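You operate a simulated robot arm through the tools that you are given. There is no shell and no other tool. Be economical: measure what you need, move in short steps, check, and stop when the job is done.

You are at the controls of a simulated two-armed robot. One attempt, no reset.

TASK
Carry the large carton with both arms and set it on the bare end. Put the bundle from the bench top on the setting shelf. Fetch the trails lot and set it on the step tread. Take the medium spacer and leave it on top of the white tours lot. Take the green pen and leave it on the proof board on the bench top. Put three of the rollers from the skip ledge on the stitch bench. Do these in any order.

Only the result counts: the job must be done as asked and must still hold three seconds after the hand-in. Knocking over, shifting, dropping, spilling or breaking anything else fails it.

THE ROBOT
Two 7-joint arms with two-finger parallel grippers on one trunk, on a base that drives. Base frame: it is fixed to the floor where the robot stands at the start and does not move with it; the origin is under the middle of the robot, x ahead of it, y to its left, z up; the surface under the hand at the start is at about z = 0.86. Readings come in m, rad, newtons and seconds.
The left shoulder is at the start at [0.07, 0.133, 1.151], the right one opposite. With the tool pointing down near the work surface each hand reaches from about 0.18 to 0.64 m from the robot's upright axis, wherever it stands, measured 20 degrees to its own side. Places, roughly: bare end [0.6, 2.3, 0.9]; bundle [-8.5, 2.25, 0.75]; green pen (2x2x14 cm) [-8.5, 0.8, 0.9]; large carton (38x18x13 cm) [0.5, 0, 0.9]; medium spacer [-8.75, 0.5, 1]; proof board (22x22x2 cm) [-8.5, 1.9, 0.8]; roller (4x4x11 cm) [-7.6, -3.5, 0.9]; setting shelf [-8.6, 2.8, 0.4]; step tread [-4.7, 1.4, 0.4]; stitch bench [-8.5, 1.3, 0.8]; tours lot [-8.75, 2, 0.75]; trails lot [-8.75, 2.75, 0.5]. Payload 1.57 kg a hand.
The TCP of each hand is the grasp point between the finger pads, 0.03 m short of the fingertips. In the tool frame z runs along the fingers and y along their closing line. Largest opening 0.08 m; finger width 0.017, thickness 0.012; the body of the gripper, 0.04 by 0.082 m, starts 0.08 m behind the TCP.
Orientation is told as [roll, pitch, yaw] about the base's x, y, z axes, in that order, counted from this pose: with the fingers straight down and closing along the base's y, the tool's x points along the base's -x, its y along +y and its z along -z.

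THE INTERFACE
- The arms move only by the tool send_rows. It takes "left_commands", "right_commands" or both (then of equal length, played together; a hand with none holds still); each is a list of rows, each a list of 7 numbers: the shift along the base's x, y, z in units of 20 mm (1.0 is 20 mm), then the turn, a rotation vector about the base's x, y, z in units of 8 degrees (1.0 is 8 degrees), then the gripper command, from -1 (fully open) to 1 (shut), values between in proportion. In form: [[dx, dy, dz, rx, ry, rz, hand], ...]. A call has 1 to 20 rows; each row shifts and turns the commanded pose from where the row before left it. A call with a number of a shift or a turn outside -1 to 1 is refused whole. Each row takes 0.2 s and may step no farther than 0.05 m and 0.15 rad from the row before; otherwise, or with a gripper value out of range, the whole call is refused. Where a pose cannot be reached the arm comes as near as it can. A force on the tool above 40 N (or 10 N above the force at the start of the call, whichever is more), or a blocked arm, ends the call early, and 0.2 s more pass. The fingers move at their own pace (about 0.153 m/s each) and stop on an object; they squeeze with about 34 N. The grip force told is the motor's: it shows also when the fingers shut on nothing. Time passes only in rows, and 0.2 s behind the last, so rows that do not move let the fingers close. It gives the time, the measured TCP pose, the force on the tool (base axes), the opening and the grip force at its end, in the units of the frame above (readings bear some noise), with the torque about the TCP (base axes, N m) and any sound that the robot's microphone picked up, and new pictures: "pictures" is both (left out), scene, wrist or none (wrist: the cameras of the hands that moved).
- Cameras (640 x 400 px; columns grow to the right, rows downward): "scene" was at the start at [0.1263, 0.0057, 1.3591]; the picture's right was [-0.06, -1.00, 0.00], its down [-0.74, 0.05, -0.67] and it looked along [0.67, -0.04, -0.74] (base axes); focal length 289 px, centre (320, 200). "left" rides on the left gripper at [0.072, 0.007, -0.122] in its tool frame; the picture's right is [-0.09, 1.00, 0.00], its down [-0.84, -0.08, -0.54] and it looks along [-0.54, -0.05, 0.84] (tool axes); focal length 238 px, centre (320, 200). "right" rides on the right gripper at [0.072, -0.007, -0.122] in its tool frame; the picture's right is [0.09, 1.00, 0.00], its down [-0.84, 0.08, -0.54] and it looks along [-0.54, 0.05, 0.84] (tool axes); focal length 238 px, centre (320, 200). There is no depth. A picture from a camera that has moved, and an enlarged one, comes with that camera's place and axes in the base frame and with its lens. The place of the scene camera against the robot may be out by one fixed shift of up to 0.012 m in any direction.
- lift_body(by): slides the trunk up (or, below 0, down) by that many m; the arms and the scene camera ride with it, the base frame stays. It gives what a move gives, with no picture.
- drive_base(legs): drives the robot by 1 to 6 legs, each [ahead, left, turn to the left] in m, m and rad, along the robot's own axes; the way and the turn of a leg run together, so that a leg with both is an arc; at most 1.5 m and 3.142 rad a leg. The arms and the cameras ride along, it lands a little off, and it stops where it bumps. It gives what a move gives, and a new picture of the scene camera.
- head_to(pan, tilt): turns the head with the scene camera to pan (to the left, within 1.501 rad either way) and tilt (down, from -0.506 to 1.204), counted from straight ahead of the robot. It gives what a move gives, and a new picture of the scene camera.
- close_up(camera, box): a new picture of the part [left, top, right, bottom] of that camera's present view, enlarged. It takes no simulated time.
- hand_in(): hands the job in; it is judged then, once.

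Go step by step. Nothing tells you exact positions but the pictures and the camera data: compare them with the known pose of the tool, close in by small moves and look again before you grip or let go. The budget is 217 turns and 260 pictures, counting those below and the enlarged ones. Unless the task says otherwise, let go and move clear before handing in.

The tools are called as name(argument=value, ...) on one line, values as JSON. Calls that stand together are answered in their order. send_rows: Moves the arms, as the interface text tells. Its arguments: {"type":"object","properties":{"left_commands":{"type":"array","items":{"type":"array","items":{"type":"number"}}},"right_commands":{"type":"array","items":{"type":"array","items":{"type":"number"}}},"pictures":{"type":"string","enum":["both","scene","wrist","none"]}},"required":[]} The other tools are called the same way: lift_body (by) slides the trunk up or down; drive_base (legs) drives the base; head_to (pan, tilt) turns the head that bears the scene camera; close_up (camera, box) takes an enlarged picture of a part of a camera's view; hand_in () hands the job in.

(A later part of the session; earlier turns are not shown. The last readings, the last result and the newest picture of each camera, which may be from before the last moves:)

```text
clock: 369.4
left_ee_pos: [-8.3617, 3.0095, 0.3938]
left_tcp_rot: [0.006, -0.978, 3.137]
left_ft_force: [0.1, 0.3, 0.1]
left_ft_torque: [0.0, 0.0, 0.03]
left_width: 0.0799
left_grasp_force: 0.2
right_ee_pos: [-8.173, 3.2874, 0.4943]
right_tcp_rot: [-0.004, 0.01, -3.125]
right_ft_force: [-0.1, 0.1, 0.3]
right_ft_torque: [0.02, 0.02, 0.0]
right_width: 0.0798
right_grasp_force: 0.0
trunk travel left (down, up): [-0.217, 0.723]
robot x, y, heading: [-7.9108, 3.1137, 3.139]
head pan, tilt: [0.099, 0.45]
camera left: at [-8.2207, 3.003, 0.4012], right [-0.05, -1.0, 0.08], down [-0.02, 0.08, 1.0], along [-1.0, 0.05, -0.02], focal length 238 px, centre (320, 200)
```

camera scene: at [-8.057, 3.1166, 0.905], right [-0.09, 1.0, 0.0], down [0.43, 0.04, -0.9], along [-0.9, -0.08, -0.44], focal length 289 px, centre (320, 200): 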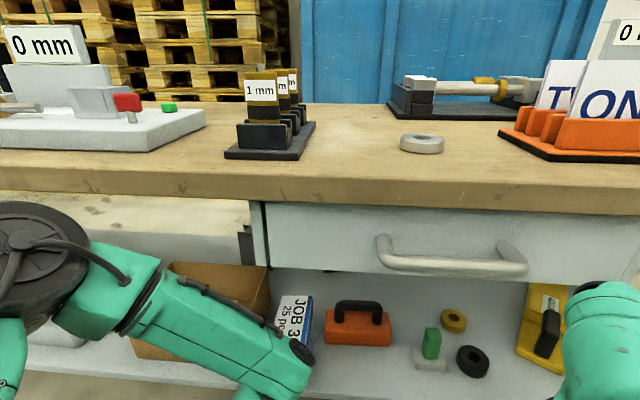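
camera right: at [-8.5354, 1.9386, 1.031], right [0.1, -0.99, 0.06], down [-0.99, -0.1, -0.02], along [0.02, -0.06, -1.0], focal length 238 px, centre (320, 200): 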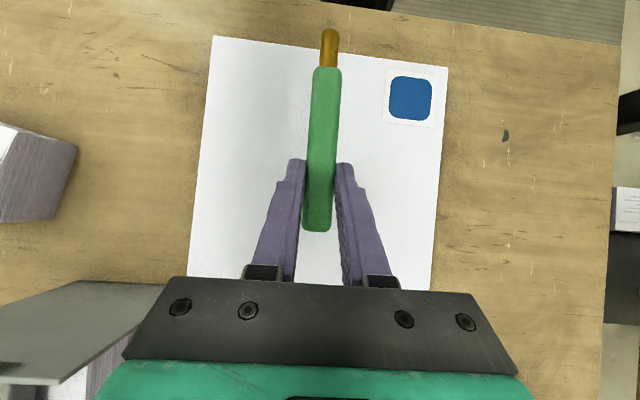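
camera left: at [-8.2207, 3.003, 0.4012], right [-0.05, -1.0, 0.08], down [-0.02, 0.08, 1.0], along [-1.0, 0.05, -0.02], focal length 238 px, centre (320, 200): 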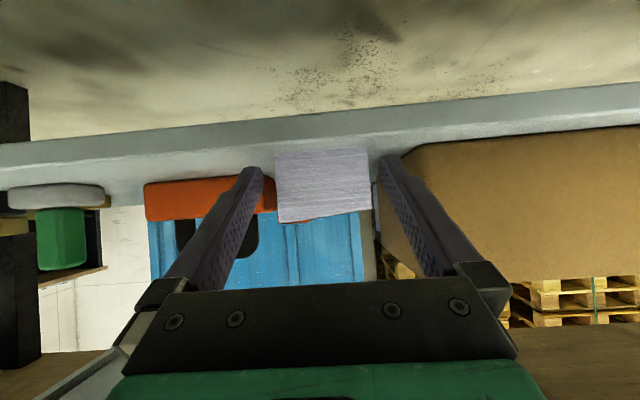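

The bundle lies on the setting shelf. Next the trails lot (x≈−8.72…−8.76, y≈2.815–2.92, shelf z≈0.36), behind the cardboard box. I back off, put the right arm out to the side, and turn the left hand vertical with its fingers closing along x.

drive_base(legs=[[-0.32, 0.0, 0]])

send_rows(left_commands=[[0, 0, 0.5, 0, -1, 0, -1], [0, 0, 0.5, 0, -1, 0, -1], [0, 0, 0.5, 0, -1, 0, -1], [0, 0, 0.5, 0, -1, 0, -1], [0, 0, 0.5, 0, -1, 0, -1], [0, 0, 0.5, 0, -1, 0, -1], [0, 0, 0, 0, -1, 0, -1], [0, -0.4, 0, 0, 0, 0.94, -1], [0, -0.4, 0, 0, 0, 0.94, -1], [0, -0.4, 0, 0, 0, 0.94, -1], [0, -0.4, 0, 0, 0, 0.94, -1], [0, -0.4, 0, 0, 0, 0.94, -1], [0, -0.4, 0, 0, 0, 0.94, -1], [0, -0.4, 0, 0, 0, 0.94, -1], [0, -0.4, 0, 0, 0, 0.94, -1], [0, -0.4, 0, 0, 0, 0.94, -1], [0, -0.4, 0, 0, 0, 0.94, -1], [0, 0, 0, 0, 0, 0.94, -1], [0, 0, 0, 0, 0, 0.9, -1]], right_commands=[[0, 0.8, 0.3, 0, 0, 0, -1], [0, 0.8, 0.3, 0, 0, 0, -1], [0, 0.8, 0.3, 0, 0, 0, -1], [0, 0.8, 0.3, 0, 0, 0, -1], [0, 0.8, 0.3, 0, 0, 0, -1], [0, 0.8, 0, 0, 0, 0, -1], [0, 0.8, 0, 0, 0, 0, -1], [0, 0.8, 0, 0, 0, 0, -1], [0, 0.8, 0, 0, 0, 0, -1], [0, 0.8, 0, 0, 0, 0, -1], [0, 0.8, 0, 0, 0, 0, -1], [0, 0.8, 0, 0, 0, 0, -1], [0.9, 0.8, 0, 0, 0, 0, -1], [0.9, 0.8, 0, 0, 0, 0, -1], [0.9, 0, 0, 0, 0, 0, -1], [0.9, 0, 0, 0, 0, 0, -1], [0.9, 0, 0, 0, 0, 0, -1], [0.9, 0, 0, 0, 0, 0, -1], [0.9, 0, 0, 0, 0, 0, -1]], pictures="none")

```text
clock: 371.5
left_ee_pos: [-8.0418, 3.0077, 0.3929]
left_tcp_rot: [0.006, -0.977, 3.14]
left_ft_force: [0.6, -0.7, -0.1]
left_ft_torque: [0.0, 0.03, 0.0]
left_width: 0.0797
left_grasp_force: 0.1
right_ee_pos: [-7.8549, 3.2853, 0.4951]
right_tcp_rot: [-0.004, 0.012, -3.125]
right_ft_force: [0.3, -0.2, 0.8]
right_ft_torque: [0.0, 0.01, -0.01]
right_width: 0.0799
right_grasp_force: 0.0
trunk travel left (down, up): [-0.217, 0.723]
robot x, y, heading: [-7.5931, 3.1116, 3.136]
head pan, tilt: [0.099, 0.45]
camera scene: at [-7.7366, 3.115, 0.8842], right [-0.09, 1.0, 0.0], down [0.43, 0.04, -0.9], along [-0.9, -0.09, -0.44], focal length 289 px, centre (320, 200)
```

scene: 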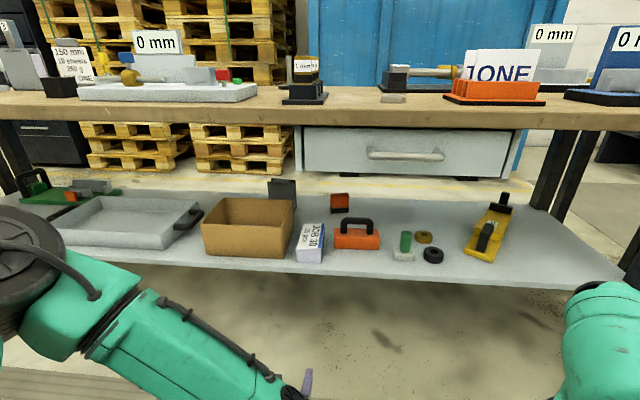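

```text
clock: 375.5
left_ee_pos: [-8.0423, 2.9271, 0.4521]
left_tcp_rot: [0.005, 0.0, -1.57]
left_ft_force: [-0.5, -0.7, -0.4]
left_ft_torque: [0.01, -0.01, 0.0]
left_width: 0.0799
left_grasp_force: 0.0
right_ee_pos: [-7.8309, 3.4812, 0.5269]
right_tcp_rot: [-0.003, 0.01, -3.127]
right_ft_force: [0.2, -0.3, -0.7]
right_ft_torque: [0.02, -0.05, -0.01]
right_width: 0.0798
right_grasp_force: 0.1
right hand out of reach, approached as far as the arm can: row 13, 14, 15, 16, 17, 18, 19
trunk travel left (down, up): [-0.217, 0.723]
robot x, y, heading: [-7.5918, 3.1134, 3.136]
head pan, tilt: [0.099, 0.45]
```

The left hand is vertical with closing along x. I raise the right hand above bench height, strafe so that the left hand lines up with the gap left of the cardboard box, and extend it.

send_rows(right_commands=[[0, 0, 1, 0, 0, 0, -1], [0, 0, 1, 0, 0, 0, -1], [0, 0, 1, 0, 0, 0, -1], [0, 0, 1, 0, 0, 0, -1], [0, 0, 1, 0, 0, 0, -1], [0, 0, 1, 0, 0, 0, -1], [0, 0, 1, 0, 0, 0, -1], [0, 0, 1, 0, 0, 0, -1], [0, 0, 1, 0, 0, 0, -1], [0, 0, 1, 0, 0, 0, -1], [0, 0, 1, 0, 0, 0, -1], [0, 0, 1, 0, 0, 0, -1], [0, 0, 1, 0, 0, 0, -1], [0, 0, 1, 0, 0, 0, -1], [0, 0, 1, 0, 0, 0, -1], [0, 0, 1, 0, 0, 0, -1], [0, 0, 1, 0, 0, 0, -1], [0, 0, 1, 0, 0, 0, -1], [0, 0, 1, 0, 0, 0, -1], [0, 0, 1, 0, 0, 0, -1]], left_commands=[[-0.4, 0, 0, 0, 0, 0, -1], [-0.4, 0, 0, 0, 0, 0, -1], [-0.4, 0, 0, 0, 0, 0, -1], [-0.4, 0, 0, 0, 0, 0, -1], [-0.4, 0, 0, 0, 0, 0, -1], [-0.4, 0, 0, 0, 0, 0, -1], [-0.4, 0, 0, 0, 0, 0, -1], [-0.4, 0, 0, 0, 0, 0, -1], [-0.4, 0, 0, 0, 0, 0, -1], [-0.4, 0, 0, 0, 0, 0, -1], [-0.4, 0, 0, 0, 0, 0, -1], [-0.4, 0, 0, 0, 0, 0, -1], [-0.4, 0, 0, 0, 0, 0, -1], [-0.4, 0, 0, 0, 0, 0, -1], [-0.4, 0, 0, 0, 0, 0, -1], [-0.4, 0, 0, 0, 0, 0, -1], [-0.4, 0, 0, 0, 0, 0, -1], [-0.4, 0, 0, 0, 0, 0, -1], [-0.3, 0, 0, 0, 0, 0, -1], [0, 0, 0, 0, 0, 0, -1]], pictures="none")

drive_base(legs=[[0, 0.265, 0]])

```text
clock: 379.7
left_ee_pos: [-8.1926, 2.9276, 0.4539]
left_tcp_rot: [0.003, 0.0, -1.575]
left_ft_force: [0.0, -0.1, -0.5]
left_ft_torque: [0.04, -0.01, -0.01]
left_width: 0.08
left_grasp_force: 0.0
right_ee_pos: [-7.8673, 3.3655, 0.784]
right_tcp_rot: [-0.002, 0.009, -3.127]
right_ft_force: [-0.3, 1.3, 0.2]
right_ft_torque: [0.02, 0.0, 0.01]
right_width: 0.0802
right_grasp_force: 0.1
right hand out of reach, approached as far as the arm can: row 4, 5, 6, 7, 8, 9, 10, 11, 12, 13, 14, 15, 16, 17, 18, 19, 20
trunk travel left (down, up): [-0.217, 0.723]
robot x, y, heading: [-7.5915, 3.115, 3.133]
head pan, tilt: [0.099, 0.45]
```

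```text
clock: 381.6
left_ee_pos: [-8.1914, 2.6626, 0.4535]
left_tcp_rot: [0.004, 0.003, -1.568]
left_ft_force: [0.4, -0.3, -0.1]
left_ft_torque: [0.01, 0.0, -0.01]
left_width: 0.0797
left_grasp_force: 0.1
right_ee_pos: [-7.8689, 3.1014, 0.7849]
right_tcp_rot: [-0.002, 0.009, -3.119]
right_ft_force: [0.6, -0.3, 0.2]
right_ft_torque: [-0.01, -0.03, 0.01]
right_width: 0.08
right_grasp_force: 0.0
trunk travel left (down, up): [-0.217, 0.723]
robot x, y, heading: [-7.5909, 2.847, 3.141]
head pan, tilt: [0.099, 0.45]
camera scene: at [-7.7375, 2.8516, 0.8841], right [-0.1, 1.0, 0.0], down [0.43, 0.04, -0.9], along [-0.9, -0.09, -0.44], focal length 289 px, centre (320, 200)
```

scene: 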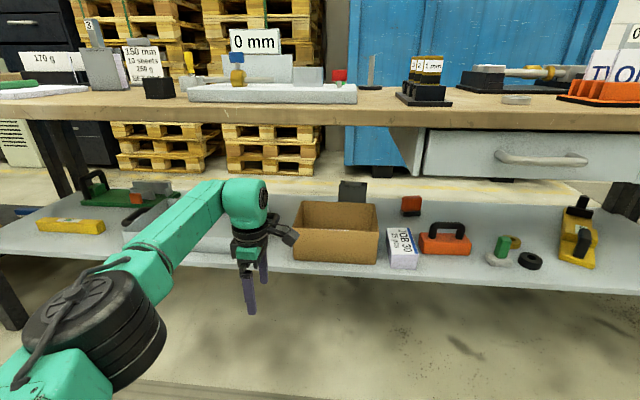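

The left hand reaches out fine. The right hand is at bench-top height and would hit the bench, so I bring it forward and higher.

send_rows(right_commands=[[-1, -0.3, 0.3, 0, 0, 0, -1], [-1, -0.3, 0.3, 0, 0, 0, -1], [-1, -0.3, 0.3, 0, 0, 0, -1], [-1, -0.3, 0.5, 0, 0, 0, -1], [-1, -0.3, 0.8, 0, 0, 0, -1], [-0.5, -0.3, 1, 0, 0, 0, -1], [0, 0, 1, 0, 0, 0, -1], [0, 0, 1, 0, 0, 0, -1], [0, 0, 1, 0, 0, 0, -1], [0, 0, 1, 0, 0, 0, -1], [0, 0, 1, 0, 0, 0, -1], [0, 0, 1, 0, 0, 0, -1]], pictures="none")

```text
clock: 384.2
left_ee_pos: [-8.1916, 2.6632, 0.4535]
left_tcp_rot: [0.004, 0.002, -1.57]
left_ft_force: [-0.4, -0.5, 0.8]
left_ft_torque: [0.0, -0.01, -0.03]
left_width: 0.0802
left_grasp_force: 0.0
right_ee_pos: [-7.9373, 3.0734, 0.7876]
right_tcp_rot: [0.0, 0.003, -3.12]
right_ft_force: [0.4, 0.0, 0.3]
right_ft_torque: [0.02, 0.01, 0.01]
right_width: 0.0799
right_grasp_force: 0.0
right hand out of reach, approached as far as the arm can: row 1, 2, 3, 4, 5, 6, 7, 8, 9, 10, 11, 12
trunk travel left (down, up): [-0.217, 0.723]
robot x, y, heading: [-7.5942, 2.85, 3.142]
head pan, tilt: [0.099, 0.45]
```

The vertical right hand cannot go higher here; tilted forward it should. I pitch it and raise it again.

send_rows(right_commands=[[-0.4, 0, 0, 0, 1, 0, -1], [-0.4, 0, 0, 0, 1, 0, -1], [-0.4, 0, 0, 0, 1, 0, -1], [-0.4, 0, 0, 0, 1, 0, -1], [-0.4, 0, 0.2, 0, 1, 0, -1], [-0.4, 0, 0.4, 0, 1, 0, -1], [-0.4, 0, 0.6, 0, 1, 0, -1], [-0.4, 0, 0.8, 0, 1, 0, -1], [0, 0, 1, 0, 1, 0, -1], [0, 0, 1, 0, 1, 0, -1], [0, 0, 1, 0, 1, 0, -1], [0, 0, 1, 0, 0.2, 0, -1], [0, 0, 1, 0, 0, 0, -1], [0, 0, 1, 0, 0, 0, -1], [0, 0, 1, 0, 0, 0, -1]], pictures="none")

```text
clock: 387.4
left_ee_pos: [-8.1937, 2.6629, 0.4529]
left_tcp_rot: [0.003, 0.004, -1.568]
left_ft_force: [-0.5, 0.2, -0.2]
left_ft_torque: [0.02, 0.02, 0.0]
left_width: 0.0801
left_grasp_force: 0.1
right_ee_pos: [-7.9994, 3.0712, 0.9657]
right_tcp_rot: [-0.96, -1.544, -2.183]
right_ft_force: [0.4, -0.6, 0.2]
right_ft_torque: [0.03, -0.04, 0.03]
right_width: 0.0802
right_grasp_force: 0.0
trunk travel left (down, up): [-0.217, 0.723]
robot x, y, heading: [-7.5952, 2.8517, 3.14]
head pan, tilt: [0.099, 0.45]
```

The right hand is now high and horizontal. I raise it a bit more and to the right, then drive the left hand in under the bench, first part.

send_rows(right_commands=[[0, 1, 1, 0, 0, 0, -1], [0, 1, 1, 0, 0, 0, -1], [0, 1, 1, 0, 0, 0, -1], [0, 1, 0.5, 0, 0, 0, -1]], pictures="none")

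drive_base(legs=[[0.3, 0, 0]])

```text
clock: 388.4
left_ee_pos: [-8.193, 2.6618, 0.4529]
left_tcp_rot: [0.002, 0.001, -1.568]
left_ft_force: [0.7, 0.5, 0.3]
left_ft_torque: [0.02, -0.01, -0.01]
left_width: 0.08
left_grasp_force: 0.1
right_ee_pos: [-8.0011, 3.152, 1.0363]
right_tcp_rot: [-0.942, -1.545, -2.203]
right_ft_force: [-0.8, -0.2, 0.2]
right_ft_torque: [0.0, 0.01, 0.01]
right_width: 0.08
right_grasp_force: 0.0
trunk travel left (down, up): [-0.217, 0.723]
robot x, y, heading: [-7.5927, 2.8483, 3.145]
head pan, tilt: [0.099, 0.45]
```

```text
clock: 390.4
left_ee_pos: [-8.4926, 2.6646, 0.453]
left_tcp_rot: [0.004, 0.001, -1.57]
left_ft_force: [0.5, -0.2, 0.6]
left_ft_torque: [0.0, 0.01, -0.03]
left_width: 0.08
left_grasp_force: 0.0
right_ee_pos: [-8.3004, 3.1534, 1.037]
right_tcp_rot: [-0.925, -1.544, -2.221]
right_ft_force: [0.0, 0.4, -0.1]
right_ft_torque: [-0.01, -0.01, -0.03]
right_width: 0.0801
right_grasp_force: 0.1
trunk travel left (down, up): [-0.217, 0.723]
robot x, y, heading: [-7.8968, 2.8534, 3.137]
head pan, tilt: [0.099, 0.45]
camera scene: at [-8.0372, 2.8527, 0.8841], right [-0.1, 1.0, 0.0], down [0.43, 0.04, -0.9], along [-0.9, -0.09, -0.44], focal length 289 px, centre (320, 200)
```

scene: 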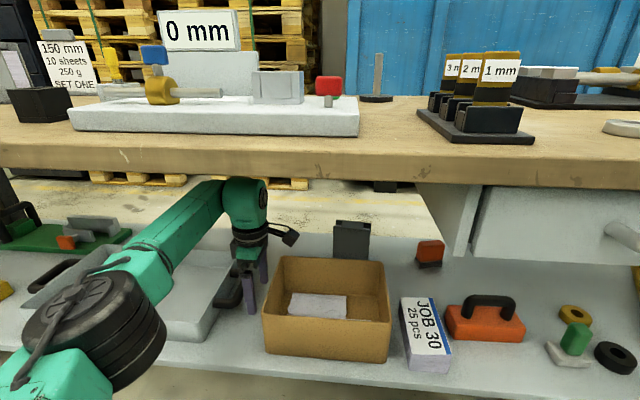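

Hand and elbow clear the bench underside and the gap left of the box. I go 1 cm lower and further in.

lift_body(by=-0.012)

drive_base(legs=[[0.14, 0, 0]])

```text
clock: 391.0
left_ee_pos: [-8.4921, 2.6651, 0.4416]
left_tcp_rot: [0.004, 0.002, -1.572]
left_ft_force: [0.2, -0.5, 0.3]
left_ft_torque: [-0.02, 0.01, -0.01]
left_width: 0.0799
left_grasp_force: 0.0
right_ee_pos: [-8.2999, 3.1524, 1.0251]
right_tcp_rot: [-0.95, -1.544, -2.196]
right_ft_force: [-0.6, -0.7, -0.2]
right_ft_torque: [0.02, -0.02, 0.0]
right_width: 0.0798
right_grasp_force: 0.1
trunk travel left (down, up): [-0.205, 0.735]
robot x, y, heading: [-7.8923, 2.8501, 3.144]
head pan, tilt: [0.099, 0.45]
```

```text
clock: 392.4
left_ee_pos: [-8.6325, 2.6643, 0.4401]
left_tcp_rot: [0.002, 0.002, -1.569]
left_ft_force: [-0.1, -0.1, -0.6]
left_ft_torque: [-0.01, -0.04, 0.02]
left_width: 0.0798
left_grasp_force: 0.1
right_ee_pos: [-8.4412, 3.1533, 1.0246]
right_tcp_rot: [-0.923, -1.544, -2.223]
right_ft_force: [-0.9, 0.3, 0.1]
right_ft_torque: [-0.02, 0.0, -0.02]
right_width: 0.0799
right_grasp_force: 0.0
trunk travel left (down, up): [-0.205, 0.735]
robot x, y, heading: [-8.0321, 2.8497, 3.141]
head pan, tilt: [0.099, 0.45]
camera scene: at [-8.1776, 2.8528, 0.8721], right [-0.1, 1.0, 0.0], down [0.43, 0.04, -0.9], along [-0.9, -0.09, -0.44], focal length 289 px, centre (320, 200)
```

scene: 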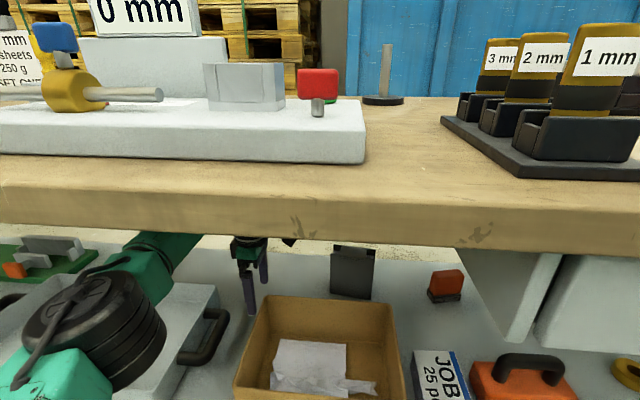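

Clear so far. I advance until the fingers are level with the lot (x≈−8.728), and look with the wrist camera.

drive_base(legs=[[0.097, 0, 0]])

close_up(camera="left", box=[0, 0, 640, 400])

```text
clock: 393.5
left_ee_pos: [-8.7304, 2.6637, 0.4403]
left_tcp_rot: [0.003, 0.003, -1.571]
left_ft_force: [1.1, 0.5, 0.4]
left_ft_torque: [-0.03, 0.0, 0.0]
left_width: 0.0799
left_grasp_force: 0.0
right_ee_pos: [-8.5394, 3.1528, 1.0245]
right_tcp_rot: [-0.919, -1.546, -2.227]
right_ft_force: [-0.9, 0.0, 0.3]
right_ft_torque: [-0.01, 0.01, -0.01]
right_width: 0.08
right_grasp_force: 0.1
trunk travel left (down, up): [-0.205, 0.735]
robot x, y, heading: [-8.1304, 2.8502, 3.138]
head pan, tilt: [0.099, 0.45]
camera scene: at [-8.2757, 2.853, 0.872], right [-0.1, 1.0, 0.0], down [0.43, 0.04, -0.9], along [-0.9, -0.09, -0.44], focal length 289 px, centre (320, 200)
```

scene: 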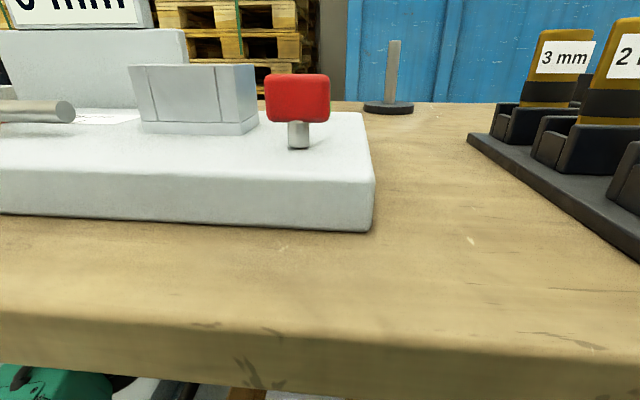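

```text
1.00 times, centred on (320, 200) of left (not enlarged: the box is as wide or as high as the picture)
camera zoom: at [-8.7253, 2.7351, 0.5621], right [1.0, -0.09, 0.0], down [-0.08, -0.84, 0.54], along [-0.05, -0.54, -0.84], focal length 238 px, centre (320, 200)
```

zoom: 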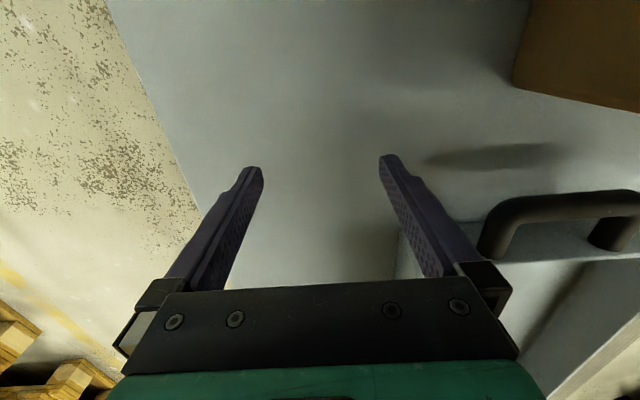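

The lot is still ahead of the camera's view. I strafe north 7 cm and look again.

drive_base(legs=[[0, -0.075, 0]])

close_up(camera="left", box=[0, 0, 640, 400])

```text
clock: 394.5
left_ee_pos: [-8.73, 2.7384, 0.4414]
left_tcp_rot: [0.003, 0.0, -1.571]
left_ft_force: [0.1, 0.1, -0.2]
left_ft_torque: [-0.02, -0.01, 0.0]
left_width: 0.0803
left_grasp_force: 0.0
right_ee_pos: [-8.5377, 3.2291, 1.024]
right_tcp_rot: [-0.922, -1.545, -2.223]
right_ft_force: [0.4, 0.8, 0.1]
right_ft_torque: [-0.02, 0.0, 0.02]
right_width: 0.0799
right_grasp_force: 0.0
trunk travel left (down, up): [-0.205, 0.735]
robot x, y, heading: [-8.1317, 2.9244, 3.136]
head pan, tilt: [0.099, 0.45]
camera scene: at [-8.2751, 2.928, 0.8722], right [-0.1, 1.0, 0.0], down [0.43, 0.04, -0.9], along [-0.9, -0.09, -0.44], focal length 289 px, centre (320, 200)
```

scene: 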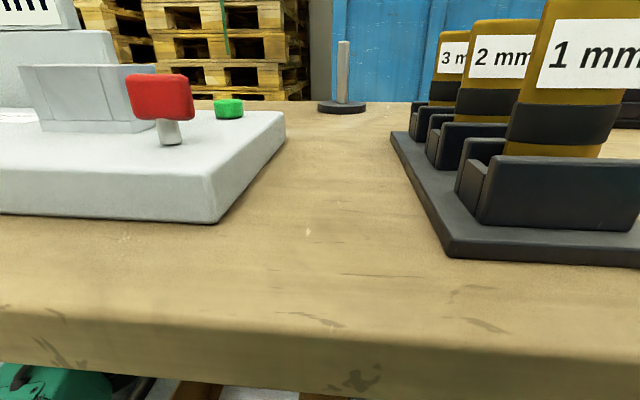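

```text
1.00 times, centred on (320, 200) of left (not enlarged: the box is as wide or as high as the picture)
camera zoom: at [-8.7249, 2.8101, 0.5626], right [1.0, -0.09, 0.0], down [-0.08, -0.84, 0.54], along [-0.05, -0.54, -0.84], focal length 238 px, centre (320, 200)
```

zoom: 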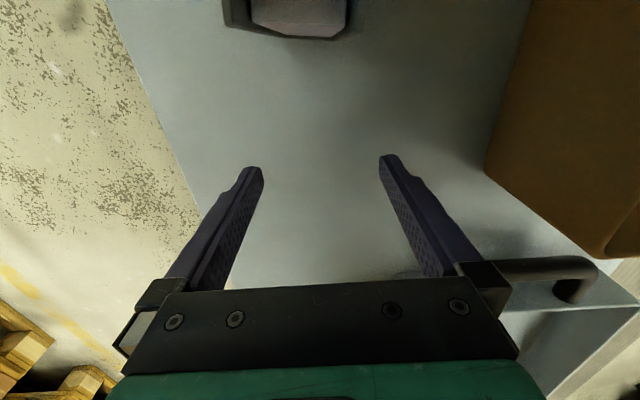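

The lot's top edges are at x −8.7515…−8.716 and its near side at y≈2.817: well between the fingers. I strafe 12 cm more so that the fingers straddle it.

drive_base(legs=[[0.004, -0.118, 0]])

close_up(camera="left", box=[0, 0, 640, 400])

```text
clock: 395.8
left_ee_pos: [-8.7339, 2.8576, 0.4415]
left_tcp_rot: [0.004, 0.001, -1.568]
left_ft_force: [1.7, -0.3, -0.2]
left_ft_torque: [0.01, 0.0, 0.01]
left_width: 0.08
left_grasp_force: 0.1
right_ee_pos: [-8.5419, 3.3486, 1.0241]
right_tcp_rot: [-0.922, -1.544, -2.222]
right_ft_force: [0.2, -0.1, -0.4]
right_ft_torque: [-0.02, 0.01, -0.01]
right_width: 0.0801
right_grasp_force: 0.0
trunk travel left (down, up): [-0.205, 0.735]
robot x, y, heading: [-8.1348, 3.0459, 3.141]
head pan, tilt: [0.099, 0.45]
camera scene: at [-8.279, 3.0476, 0.8722], right [-0.1, 1.0, 0.0], down [0.43, 0.04, -0.9], along [-0.9, -0.09, -0.44], focal length 289 px, centre (320, 200)
```

scene: 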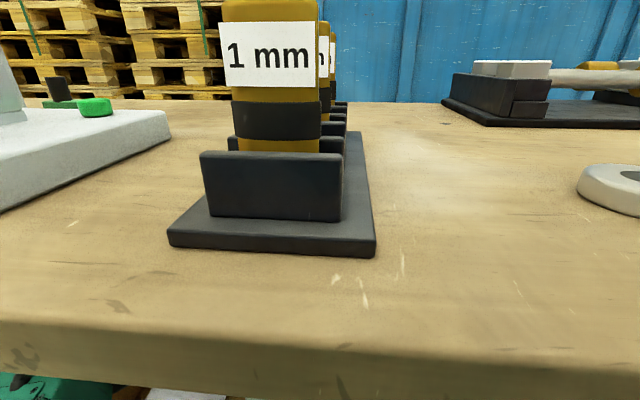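

```text
1.00 times, centred on (320, 200) of left (not enlarged: the box is as wide or as high as the picture)
camera zoom: at [-8.7288, 2.9293, 0.5626], right [1.0, -0.09, 0.0], down [-0.08, -0.84, 0.54], along [-0.05, -0.54, -0.84], focal length 238 px, centre (320, 200)
```

zoom: 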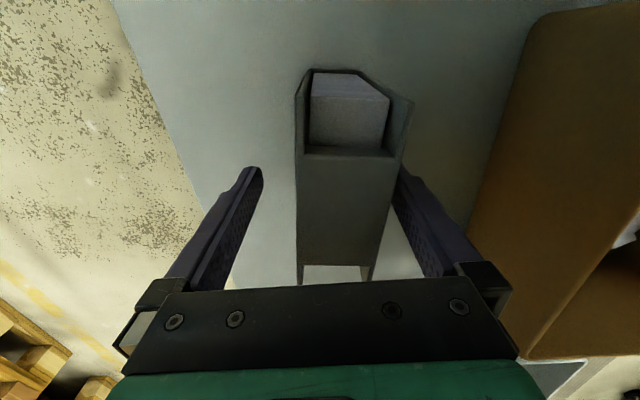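

The fingers straddle the lot, which is turned about 8° and sits 1 cm nearer than the finger centre. I shift and turn to match, then close.

send_rows(left_commands=[[0.25, 0, 0, 0, 0, -0.3, -1], [0.25, 0, 0, 0, 0, -0.3, -1], [0.05, 0, 0, 0, 0, -0.4, -1]], pictures="wrist")

```text
clock: 396.6
left_ee_pos: [-8.7224, 2.8582, 0.4413]
left_tcp_rot: [0.004, 0.003, -1.71]
left_ft_force: [0.7, 0.3, -0.3]
left_ft_torque: [0.01, 0.0, 0.0]
left_width: 0.0799
left_grasp_force: 0.0
right_ee_pos: [-8.5422, 3.3478, 1.0242]
right_tcp_rot: [-0.935, -1.544, -2.208]
right_ft_force: [-0.3, 0.2, -0.9]
right_ft_torque: [-0.03, 0.01, 0.02]
right_width: 0.0798
right_grasp_force: 0.0
trunk travel left (down, up): [-0.205, 0.735]
robot x, y, heading: [-8.1307, 3.0422, 3.142]
head pan, tilt: [0.099, 0.45]
camera left: at [-8.7074, 2.9278, 0.5623], right [0.97, -0.23, 0.0], down [-0.19, -0.82, 0.54], along [-0.12, -0.53, -0.84], focal length 238 px, centre (320, 200)
```

left: 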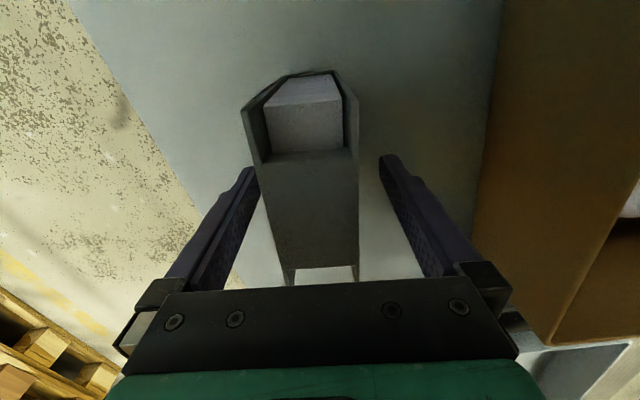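

Aligned and centred now. I close the fingers.

send_rows(left_commands=[[0, 0, 0, 0, 0, 0, -0.3], [0, 0, 0, 0, 0, 0, 0.3], [0, 0, 0, 0, 0, 0, 1], [0, 0, 0, 0, 0, 0, 1], [0, 0, 0, 0, 0, 0, 1]], pictures="wrist")

```text
clock: 397.8
left_ee_pos: [-8.7225, 2.8581, 0.4413]
left_tcp_rot: [0.003, 0.003, -1.709]
left_ft_force: [0.5, -1.4, 0.8]
left_ft_torque: [0.0, 0.08, 0.06]
left_width: 0.0399
left_grasp_force: 34.1
right_ee_pos: [-8.541, 3.3464, 1.0257]
right_tcp_rot: [-0.939, -1.544, -2.204]
right_ft_force: [-0.8, 0.3, 0.5]
right_ft_torque: [0.0, -0.01, 0.0]
right_width: 0.08
right_grasp_force: 0.2
trunk travel left (down, up): [-0.205, 0.735]
robot x, y, heading: [-8.1357, 3.0494, 3.138]
head pan, tilt: [0.099, 0.45]
camera left: at [-8.7075, 2.9279, 0.5625], right [0.97, -0.23, 0.0], down [-0.19, -0.82, 0.54], along [-0.12, -0.53, -0.84], focal length 238 px, centre (320, 200)
```

left: 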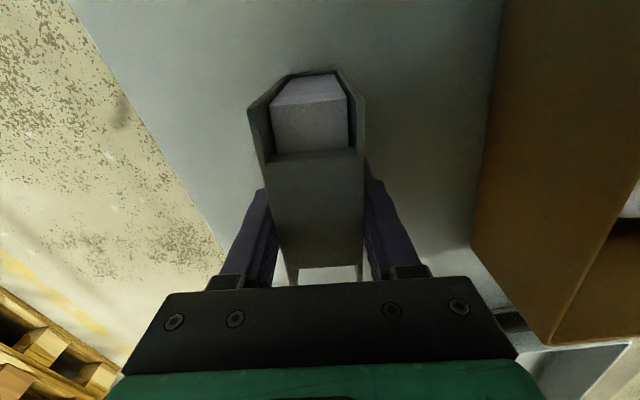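

Gripped at 4 cm. I lift it 2 cm and strafe back south to the open shelf area, where I will turn the lot narrow-side-on for the way out.

send_rows(left_commands=[[0, 0, 0.4, 0, 0, 0, 1], [0, 0, 0.6, 0, 0, 0, 1], [0, 0, 0.3, 0, 0, 0, 1]], pictures="none")

drive_base(legs=[[0, 0.158, 0]])

send_rows(left_commands=[[0, 0, 0.15, 0, 0, -0.93, 1], [0, 0, 0.15, 0, 0, -0.93, 1], [0, 0, 0.15, 0, 0, -0.93, 1], [0, 0, 0.15, 0, 0, -0.93, 1], [0, 0, 0.15, 0, 0, -0.93, 1], [0, 0, 0.15, 0, 0, -0.93, 1], [0, 0, 0.15, 0, 0, -0.93, 1], [0, 0, 0.15, 0, 0, -0.93, 1], [0, 0, 0.15, 0, 0, -0.93, 1], [0, 0, 0.15, 0, 0, -0.93, 1], [0, 0, 0.15, 0, 0, -0.93, 1]], pictures="wrist")

```text
clock: 398.6
left_ee_pos: [-8.721, 2.8564, 0.4675]
left_tcp_rot: [0.003, 0.001, -1.709]
left_ft_force: [0.0, 0.8, -3.4]
left_ft_torque: [-0.02, 0.01, -0.01]
left_width: 0.0399
left_grasp_force: 34.1
right_ee_pos: [-8.5438, 3.3473, 1.0243]
right_tcp_rot: [-0.928, -1.543, -2.217]
right_ft_force: [0.0, -0.6, -1.2]
right_ft_torque: [0.0, -0.02, 0.01]
right_width: 0.0799
right_grasp_force: 0.1
trunk travel left (down, up): [-0.205, 0.735]
robot x, y, heading: [-8.1346, 3.046, 3.14]
head pan, tilt: [0.099, 0.45]
```

```text
clock: 400.0
left_ee_pos: [-8.7245, 2.7001, 0.4671]
left_tcp_rot: [0.004, 0.002, -1.71]
left_ft_force: [0.0, 0.5, -2.0]
left_ft_torque: [0.02, 0.02, -0.01]
left_width: 0.0397
left_grasp_force: 34.2
right_ee_pos: [-8.5417, 3.1888, 1.0254]
right_tcp_rot: [-0.933, -1.544, -2.213]
right_ft_force: [0.0, -0.3, -0.1]
right_ft_torque: [-0.01, 0.02, 0.01]
right_width: 0.0797
right_grasp_force: 0.0
trunk travel left (down, up): [-0.205, 0.735]
robot x, y, heading: [-8.1385, 2.8891, 3.141]
head pan, tilt: [0.099, 0.45]
camera scene: at [-8.2797, 2.8883, 0.8721], right [-0.1, 1.0, 0.0], down [0.43, 0.04, -0.9], along [-0.9, -0.09, -0.44], focal length 289 px, centre (320, 200)
```

scene: 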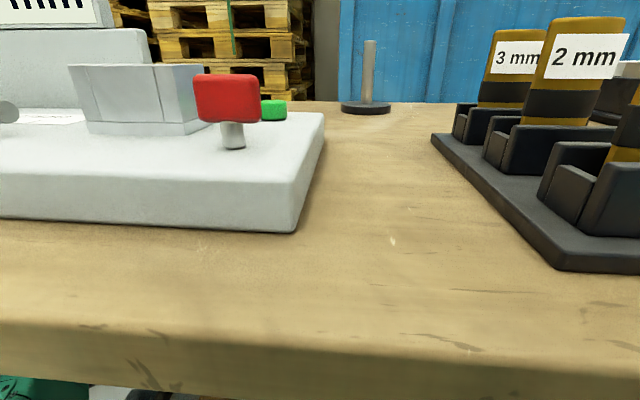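

```text
clock: 402.4
left_ee_pos: [-8.7237, 2.6997, 0.4994]
left_tcp_rot: [0.004, 0.002, 3.144]
left_ft_force: [-0.3, -0.6, -2.7]
left_ft_torque: [0.01, -0.01, 0.0]
left_width: 0.0398
left_grasp_force: 34.0
right_ee_pos: [-8.5433, 3.1902, 1.0256]
right_tcp_rot: [-0.926, -1.545, -2.221]
right_ft_force: [-0.5, -0.7, 0.4]
right_ft_torque: [0.02, -0.02, 0.01]
right_width: 0.0801
right_grasp_force: 0.1
trunk travel left (down, up): [-0.205, 0.735]
robot x, y, heading: [-8.1372, 2.8845, 3.135]
head pan, tilt: [0.099, 0.45]
camera left: at [-8.6529, 2.6933, 0.6213], right [-0.09, -1.0, 0.0], down [-0.84, 0.08, 0.54], along [-0.54, 0.05, -0.84], focal length 238 px, centre (320, 200)
```

left: 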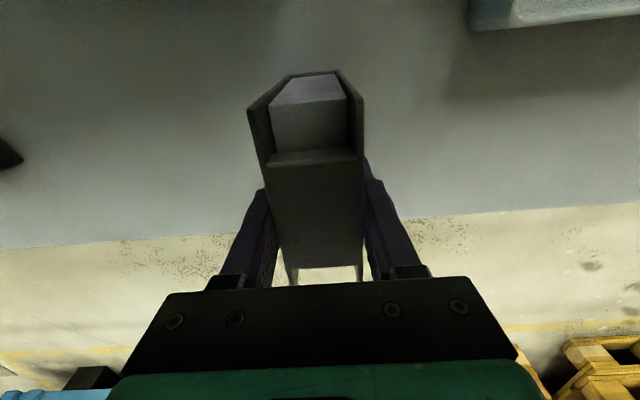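

The lot is turned narrow-side-on. I line up with the gap (y≈2.648) and drive straight back out.

drive_base(legs=[[0, 0.052, 0]])

close_up(camera="left", box=[0, 0, 640, 400])

```text
clock: 403.3
left_ee_pos: [-8.7253, 2.6481, 0.5004]
left_tcp_rot: [0.003, 0.0, -3.141]
left_ft_force: [-0.1, -0.2, -1.7]
left_ft_torque: [0.01, 0.02, 0.0]
left_width: 0.0403
left_grasp_force: 33.4
right_ee_pos: [-8.5424, 3.138, 1.0254]
right_tcp_rot: [-0.938, -1.545, -2.21]
right_ft_force: [0.5, -0.2, 0.0]
right_ft_torque: [0.01, 0.0, 0.03]
right_width: 0.0801
right_grasp_force: 0.0
trunk travel left (down, up): [-0.205, 0.735]
robot x, y, heading: [-8.1366, 2.8365, 3.135]
head pan, tilt: [0.099, 0.45]
camera scene: at [-8.2799, 2.8364, 0.8721], right [-0.1, 1.0, 0.0], down [0.43, 0.04, -0.9], along [-0.9, -0.09, -0.44], focal length 289 px, centre (320, 200)
```

scene: 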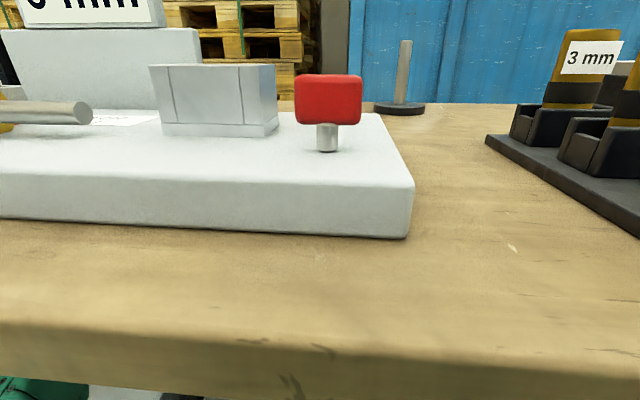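

```text
1.00 times, centred on (320, 200) of left (not enlarged: the box is as wide or as high as the picture)
camera zoom: at [-8.6533, 2.6415, 0.621], right [-0.09, -1.0, 0.0], down [-0.84, 0.08, 0.54], along [-0.54, 0.05, -0.84], focal length 238 px, centre (320, 200)
```

zoom: 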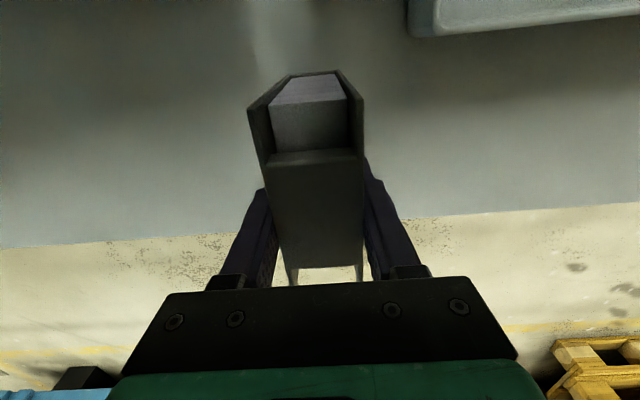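

Clear on both sides by over a centimetre. I back out in short steps, checking the line.

drive_base(legs=[[-0.1, 0, 0]])

close_up(camera="left", box=[0, 0, 640, 400])

```text
clock: 404.5
left_ee_pos: [-8.6238, 2.6471, 0.4998]
left_tcp_rot: [0.004, 0.001, -3.14]
left_ft_force: [0.4, 0.1, -2.6]
left_ft_torque: [-0.02, 0.03, -0.01]
left_width: 0.0395
left_grasp_force: 33.7
right_ee_pos: [-8.4413, 3.1382, 1.0254]
right_tcp_rot: [-0.944, -1.546, -2.203]
right_ft_force: [1.3, 0.5, -0.3]
right_ft_torque: [0.02, -0.02, 0.0]
right_width: 0.0801
right_grasp_force: 0.0
trunk travel left (down, up): [-0.205, 0.735]
robot x, y, heading: [-8.0325, 2.8367, 3.139]
head pan, tilt: [0.099, 0.45]
camera scene: at [-8.1795, 2.8366, 0.8722], right [-0.1, 1.0, 0.0], down [0.43, 0.04, -0.9], along [-0.9, -0.09, -0.44], focal length 289 px, centre (320, 200)
```

scene: 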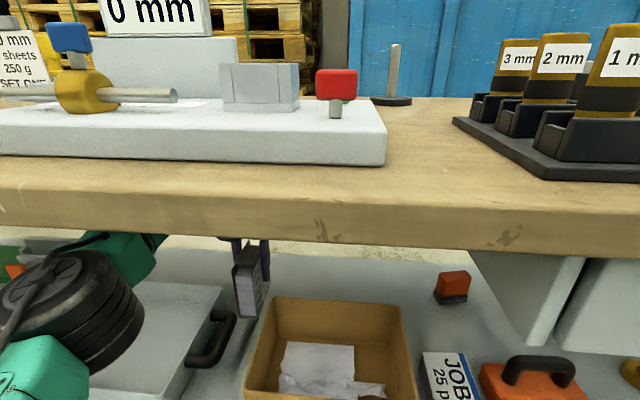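

```text
1.00 times, centred on (320, 200) of left (not enlarged: the box is as wide or as high as the picture)
camera zoom: at [-8.5531, 2.6416, 0.6215], right [-0.09, -1.0, 0.0], down [-0.84, 0.08, 0.54], along [-0.54, 0.05, -0.84], focal length 238 px, centre (320, 200)
```

zoom: 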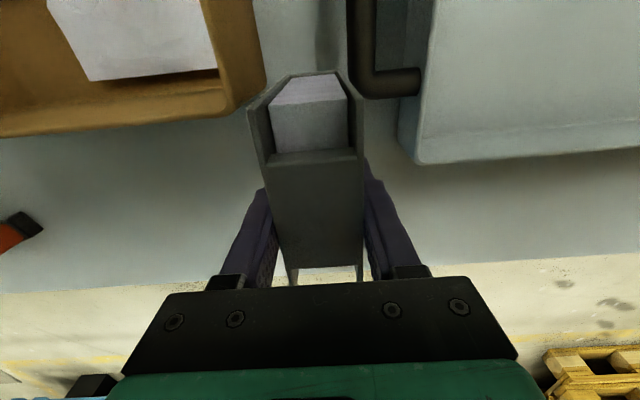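

Tight but free: handle edge at y 2.621, box rim at 2.677. I raise 8 mm, shift 2 mm, and back out further.

send_rows(left_commands=[[0, 0.1, 0.4, 0, 0, 0, 1], [0, 0, 0, 0, 0, 0, 1]], pictures="none")

drive_base(legs=[[-0.1, 0, 0]])

```text
clock: 405.1
left_ee_pos: [-8.6242, 2.6511, 0.5075]
left_tcp_rot: [0.004, 0.001, -3.141]
left_ft_force: [-0.2, -0.7, -2.4]
left_ft_torque: [0.04, 0.02, 0.0]
left_width: 0.0396
left_grasp_force: 33.5
right_ee_pos: [-8.4419, 3.1373, 1.0253]
right_tcp_rot: [-0.925, -1.543, -2.221]
right_ft_force: [0.1, 0.3, 1.4]
right_ft_torque: [-0.04, 0.02, 0.0]
right_width: 0.0802
right_grasp_force: 0.0
trunk travel left (down, up): [-0.205, 0.735]
robot x, y, heading: [-8.0379, 2.8322, 3.137]
head pan, tilt: [0.099, 0.45]
```

```text
clock: 406.2
left_ee_pos: [-8.5253, 2.6494, 0.5079]
left_tcp_rot: [0.004, 0.002, -3.141]
left_ft_force: [0.3, 0.1, -2.5]
left_ft_torque: [-0.02, 0.03, -0.01]
left_width: 0.0401
left_grasp_force: 33.4
right_ee_pos: [-8.3429, 3.138, 1.0257]
right_tcp_rot: [-0.946, -1.545, -2.202]
right_ft_force: [-0.1, 0.0, -0.4]
right_ft_torque: [-0.01, 0.0, -0.01]
right_width: 0.0801
right_grasp_force: 0.1
trunk travel left (down, up): [-0.205, 0.735]
robot x, y, heading: [-7.933, 2.8339, 3.136]
head pan, tilt: [0.099, 0.45]
camera scene: at [-8.0804, 2.8362, 0.8722], right [-0.09, 1.0, 0.0], down [0.43, 0.04, -0.9], along [-0.9, -0.09, -0.44], focal length 289 px, centre (320, 200)
```

scene: 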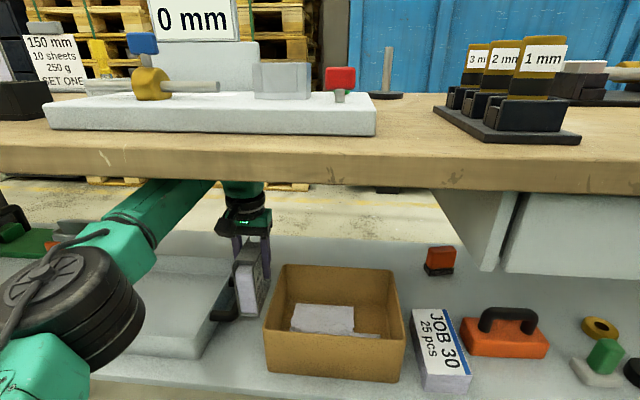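

Out of the narrow part. I back off the rest, raise the trunk, and return the right hand to vertical.

drive_base(legs=[[-0.35, 0, 0]])

lift_body(by=0.4)

send_rows(right_commands=[[0.2, 0, 0, 0, -1, 0, -1], [0.2, 0, 0, 0, -1, 0, -1], [0.2, 0, 0, 0, -1, 0, -1], [0.2, 0, -0.5, 0, -1, 0, -1], [0.2, 0, -0.5, 0, -1, 0, -1], [0.2, 0, -1, 0, -1, 0, -1], [0.2, 0, -1, 0, -1, 0, -1], [0.2, 0, -1, 0, -1, 0, -1], [0.2, -0.3, -1, 0, -1, 0, -1], [0.2, -0.3, -1, 0, -1, 0, -1], [0, -0.3, -1, 0, -1, 0, -1], [0, -0.3, -1, 0, -0.1, 0, -1], [0, -0.3, -1, 0, 0, 0, -1]], left_commands=[[0.5, 0, 0.5, 0, 0, 0, 1], [0.5, 0, 0.5, 0, 0, 0, 1], [0.5, 0, 0.5, 0, 0, 0, 1], [0.5, 0, 0.5, 0, 0, 0, 1], [0.5, 0, 0.5, 0, 0, 0, 1], [0.5, 0, 0.5, 0, 0, 0, 1], [0.5, 0, 0.5, 0, 0, 0, 1], [0.5, 0, 0.5, 0, 0, 0, 1], [0.5, 0, 0.5, 0, 0, 0, 1], [0.5, 0, 0.5, 0, 0, 0, 1], [0.5, 0, 0.5, 0, 0, 0, 1], [0.5, 0, 0.5, 0, 0, 0, 1], [0.5, 0, 0.5, 0, 0, 0, 1]], pictures="none")

```text
clock: 408.5
left_ee_pos: [-8.1726, 2.6484, 0.508]
left_tcp_rot: [0.006, 0.004, -3.141]
left_ft_force: [0.0, 0.3, -2.2]
left_ft_torque: [0.04, 0.02, -0.01]
left_width: 0.0398
left_grasp_force: 33.9
right_ee_pos: [-7.9906, 3.1356, 1.0254]
right_tcp_rot: [-0.933, -1.544, -2.212]
right_ft_force: [-0.8, 0.4, 0.0]
right_ft_torque: [-0.01, 0.02, -0.01]
right_width: 0.0802
right_grasp_force: 0.1
trunk travel left (down, up): [-0.205, 0.735]
robot x, y, heading: [-7.5842, 2.8345, 3.136]
head pan, tilt: [0.099, 0.45]
camera scene: at [-7.7279, 2.8345, 0.8721], right [-0.09, 1.0, 0.0], down [0.43, 0.04, -0.9], along [-0.9, -0.09, -0.44], focal length 289 px, centre (320, 200)
```

scene: 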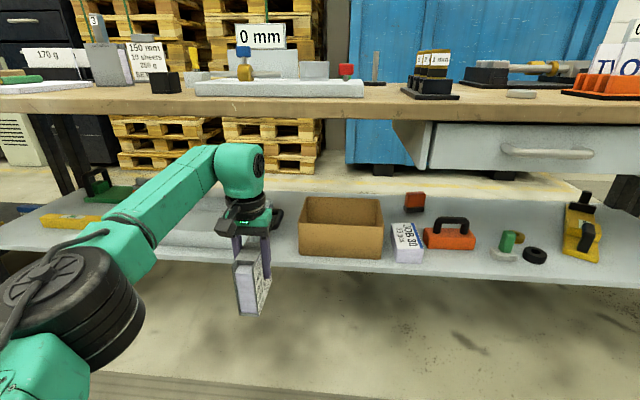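

```text
clock: 412.3
left_ee_pos: [-8.1727, 2.6493, 0.9071]
left_tcp_rot: [0.003, 0.003, -3.14]
left_ft_force: [-0.4, -0.2, -2.8]
left_ft_torque: [0.01, 0.02, 0.0]
left_width: 0.0399
left_grasp_force: 34.2
right_ee_pos: [-7.9906, 3.1354, 1.4249]
right_tcp_rot: [-0.921, -1.543, -2.225]
right_ft_force: [-0.1, 0.7, -0.6]
right_ft_torque: [0.03, 0.01, 0.01]
right_width: 0.0799
right_grasp_force: 0.0
trunk travel left (down, up): [-0.605, 0.335]
robot x, y, heading: [-7.5851, 2.8341, 3.135]
head pan, tilt: [0.099, 0.45]
```

```text
clock: 415.1
left_ee_pos: [-8.0419, 2.6484, 1.0373]
left_tcp_rot: [0.004, 0.0, -3.139]
left_ft_force: [-0.4, 0.1, -2.6]
left_ft_torque: [0.0, 0.04, -0.02]
left_width: 0.0398
left_grasp_force: 33.9
right_ee_pos: [-7.9274, 3.1449, 1.1769]
right_tcp_rot: [0.007, -0.372, 3.139]
right_ft_force: [-0.3, 0.1, -0.2]
right_ft_torque: [0.02, -0.04, 0.04]
right_width: 0.08
right_grasp_force: 0.0
right hand out of reach, approached as far as the arm can: row 2, 3, 4, 5, 6, 7, 8, 11
trunk travel left (down, up): [-0.605, 0.335]
robot x, y, heading: [-7.5805, 2.8355, 3.141]
head pan, tilt: [0.099, 0.45]
```

The lot hangs well in the left hand. I straighten the right hand and drive to the skip ledge for the third roller.

send_rows(right_commands=[[0, -1, 0, 0, -0.53, 0, -1], [0, -1, 0, 0, -0.53, 0, -1], [0, -1, 0, 0, -0.53, 0, -1], [0, -1, 0, 0, -0.53, 0, -1], [0, -1, 0, 0, -0.53, 0, -1], [0, -1, 0, 0, 0, 0, -1]], pictures="none")

drive_base(legs=[[0.0, 1.28, 0], [0, 1.28, 0], [0, 1.28, 0]])

```text
clock: 416.5
left_ee_pos: [-8.0431, 2.6476, 1.0368]
left_tcp_rot: [0.003, 0.002, -3.141]
left_ft_force: [0.2, 0.5, -2.0]
left_ft_torque: [0.0, 0.0, 0.05]
left_width: 0.0398
left_grasp_force: 34.3
right_ee_pos: [-7.9299, 3.022, 1.1751]
right_tcp_rot: [0.006, -0.004, 3.138]
right_ft_force: [-0.3, -0.1, -0.5]
right_ft_torque: [0.02, 0.0, 0.0]
right_width: 0.0798
right_grasp_force: 0.1
trunk travel left (down, up): [-0.605, 0.335]
robot x, y, heading: [-7.5829, 2.8358, 3.137]
head pan, tilt: [0.099, 0.45]
```

```text
clock: 435.0
left_ee_pos: [-8.1536, -1.1661, 1.0375]
left_tcp_rot: [0.003, 0.002, 3.099]
left_ft_force: [-0.3, 0.3, -1.8]
left_ft_torque: [-0.02, 0.05, -0.03]
left_width: 0.0401
left_grasp_force: 33.9
right_ee_pos: [-8.024, -0.7954, 1.1756]
right_tcp_rot: [0.006, -0.003, 3.098]
right_ft_force: [-0.6, -0.6, -0.6]
right_ft_torque: [-0.05, 0.0, 0.01]
right_width: 0.0802
right_grasp_force: 0.2
trunk travel left (down, up): [-0.605, 0.335]
robot x, y, heading: [-7.6857, -1.0033, 3.098]
head pan, tilt: [0.099, 0.45]
camera scene: at [-7.8312, -0.993, 1.2721], right [-0.05, 1.0, 0.0], down [0.44, 0.02, -0.9], along [-0.9, -0.05, -0.44], focal length 289 px, centre (320, 200)
```

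scene: 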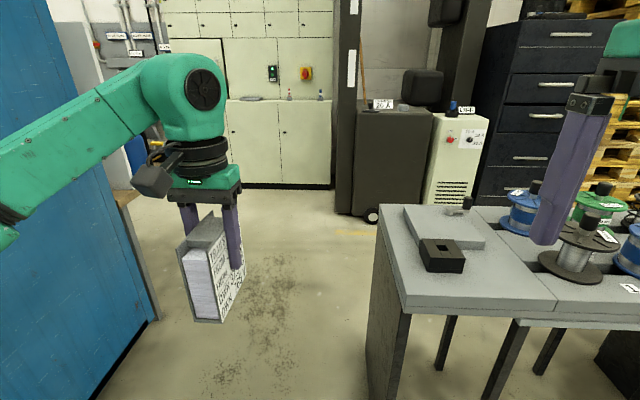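

The trails lot is secure. I continue to the ledge: back east, then south.

drive_base(legs=[[-1.03, 0.0, 0.043], [0, 1.15, 0], [0, 0.9, 0.01]])

send_rows(left_commands=[[0.5, -0.7, 0.3, 0, 0, 0, 1], [0.5, -0.7, 0.3, 0, 0, 0, 1], [0.5, -0.7, 0.3, 0, 0, 0, 1], [0.5, -0.7, 0.3, 0, 0, 0, 1], [0.5, -0.7, 0.3, 0, 0, 0, 1], [0.5, -0.7, 0.3, 0, 0, 0, 1], [0.5, -0.7, 0.3, 0, 0, 0, 1], [0.5, -0.7, 0, 0, 0, 0, 1], [0.5, -0.7, 0, 0, 0, 0, 1], [0.5, -0.7, 0, 0, 0, 0, 1]], pictures="none")

```text
clock: 450.0
left_ee_pos: [-7.0662, -3.2654, 1.0372]
left_tcp_rot: [0.003, 0.002, -3.087]
left_ft_force: [0.0, 0.1, -2.0]
left_ft_torque: [0.03, 0.03, 0.0]
left_width: 0.0397
left_grasp_force: 34.0
right_ee_pos: [-6.9741, -2.8854, 1.175]
right_tcp_rot: [0.004, -0.003, -3.09]
right_ft_force: [-0.5, 0.2, 0.2]
right_ft_torque: [0.01, 0.02, -0.02]
right_width: 0.0803
right_grasp_force: 0.0
trunk travel left (down, up): [-0.605, 0.335]
robot x, y, heading: [-6.6218, -3.0577, -3.091]
head pan, tilt: [0.099, 0.45]
camera scene: at [-6.7624, -3.0623, 1.2721], right [-0.15, 0.99, 0.0], down [0.43, 0.06, -0.9], along [-0.89, -0.13, -0.44], focal length 289 px, centre (320, 200)
```

scene: 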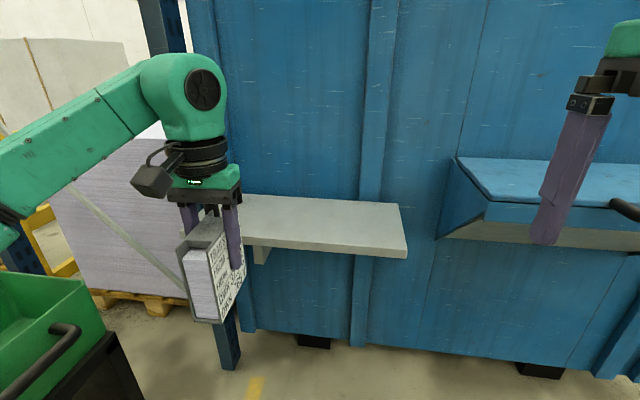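

```text
clock: 452.2
left_ee_pos: [-6.9652, -3.4049, 1.0791]
left_tcp_rot: [0.003, 0.002, -3.088]
left_ft_force: [-0.3, -0.8, -2.2]
left_ft_torque: [0.01, -0.01, 0.03]
left_width: 0.0397
left_grasp_force: 34.2
right_ee_pos: [-6.973, -2.8856, 1.1754]
right_tcp_rot: [0.005, -0.005, -3.092]
right_ft_force: [-0.9, -0.1, 0.1]
right_ft_torque: [0.01, 0.0, -0.03]
right_width: 0.0798
right_grasp_force: 0.1
trunk travel left (down, up): [-0.605, 0.335]
robot x, y, heading: [-6.6198, -3.0567, -3.094]
head pan, tilt: [0.099, 0.45]
```

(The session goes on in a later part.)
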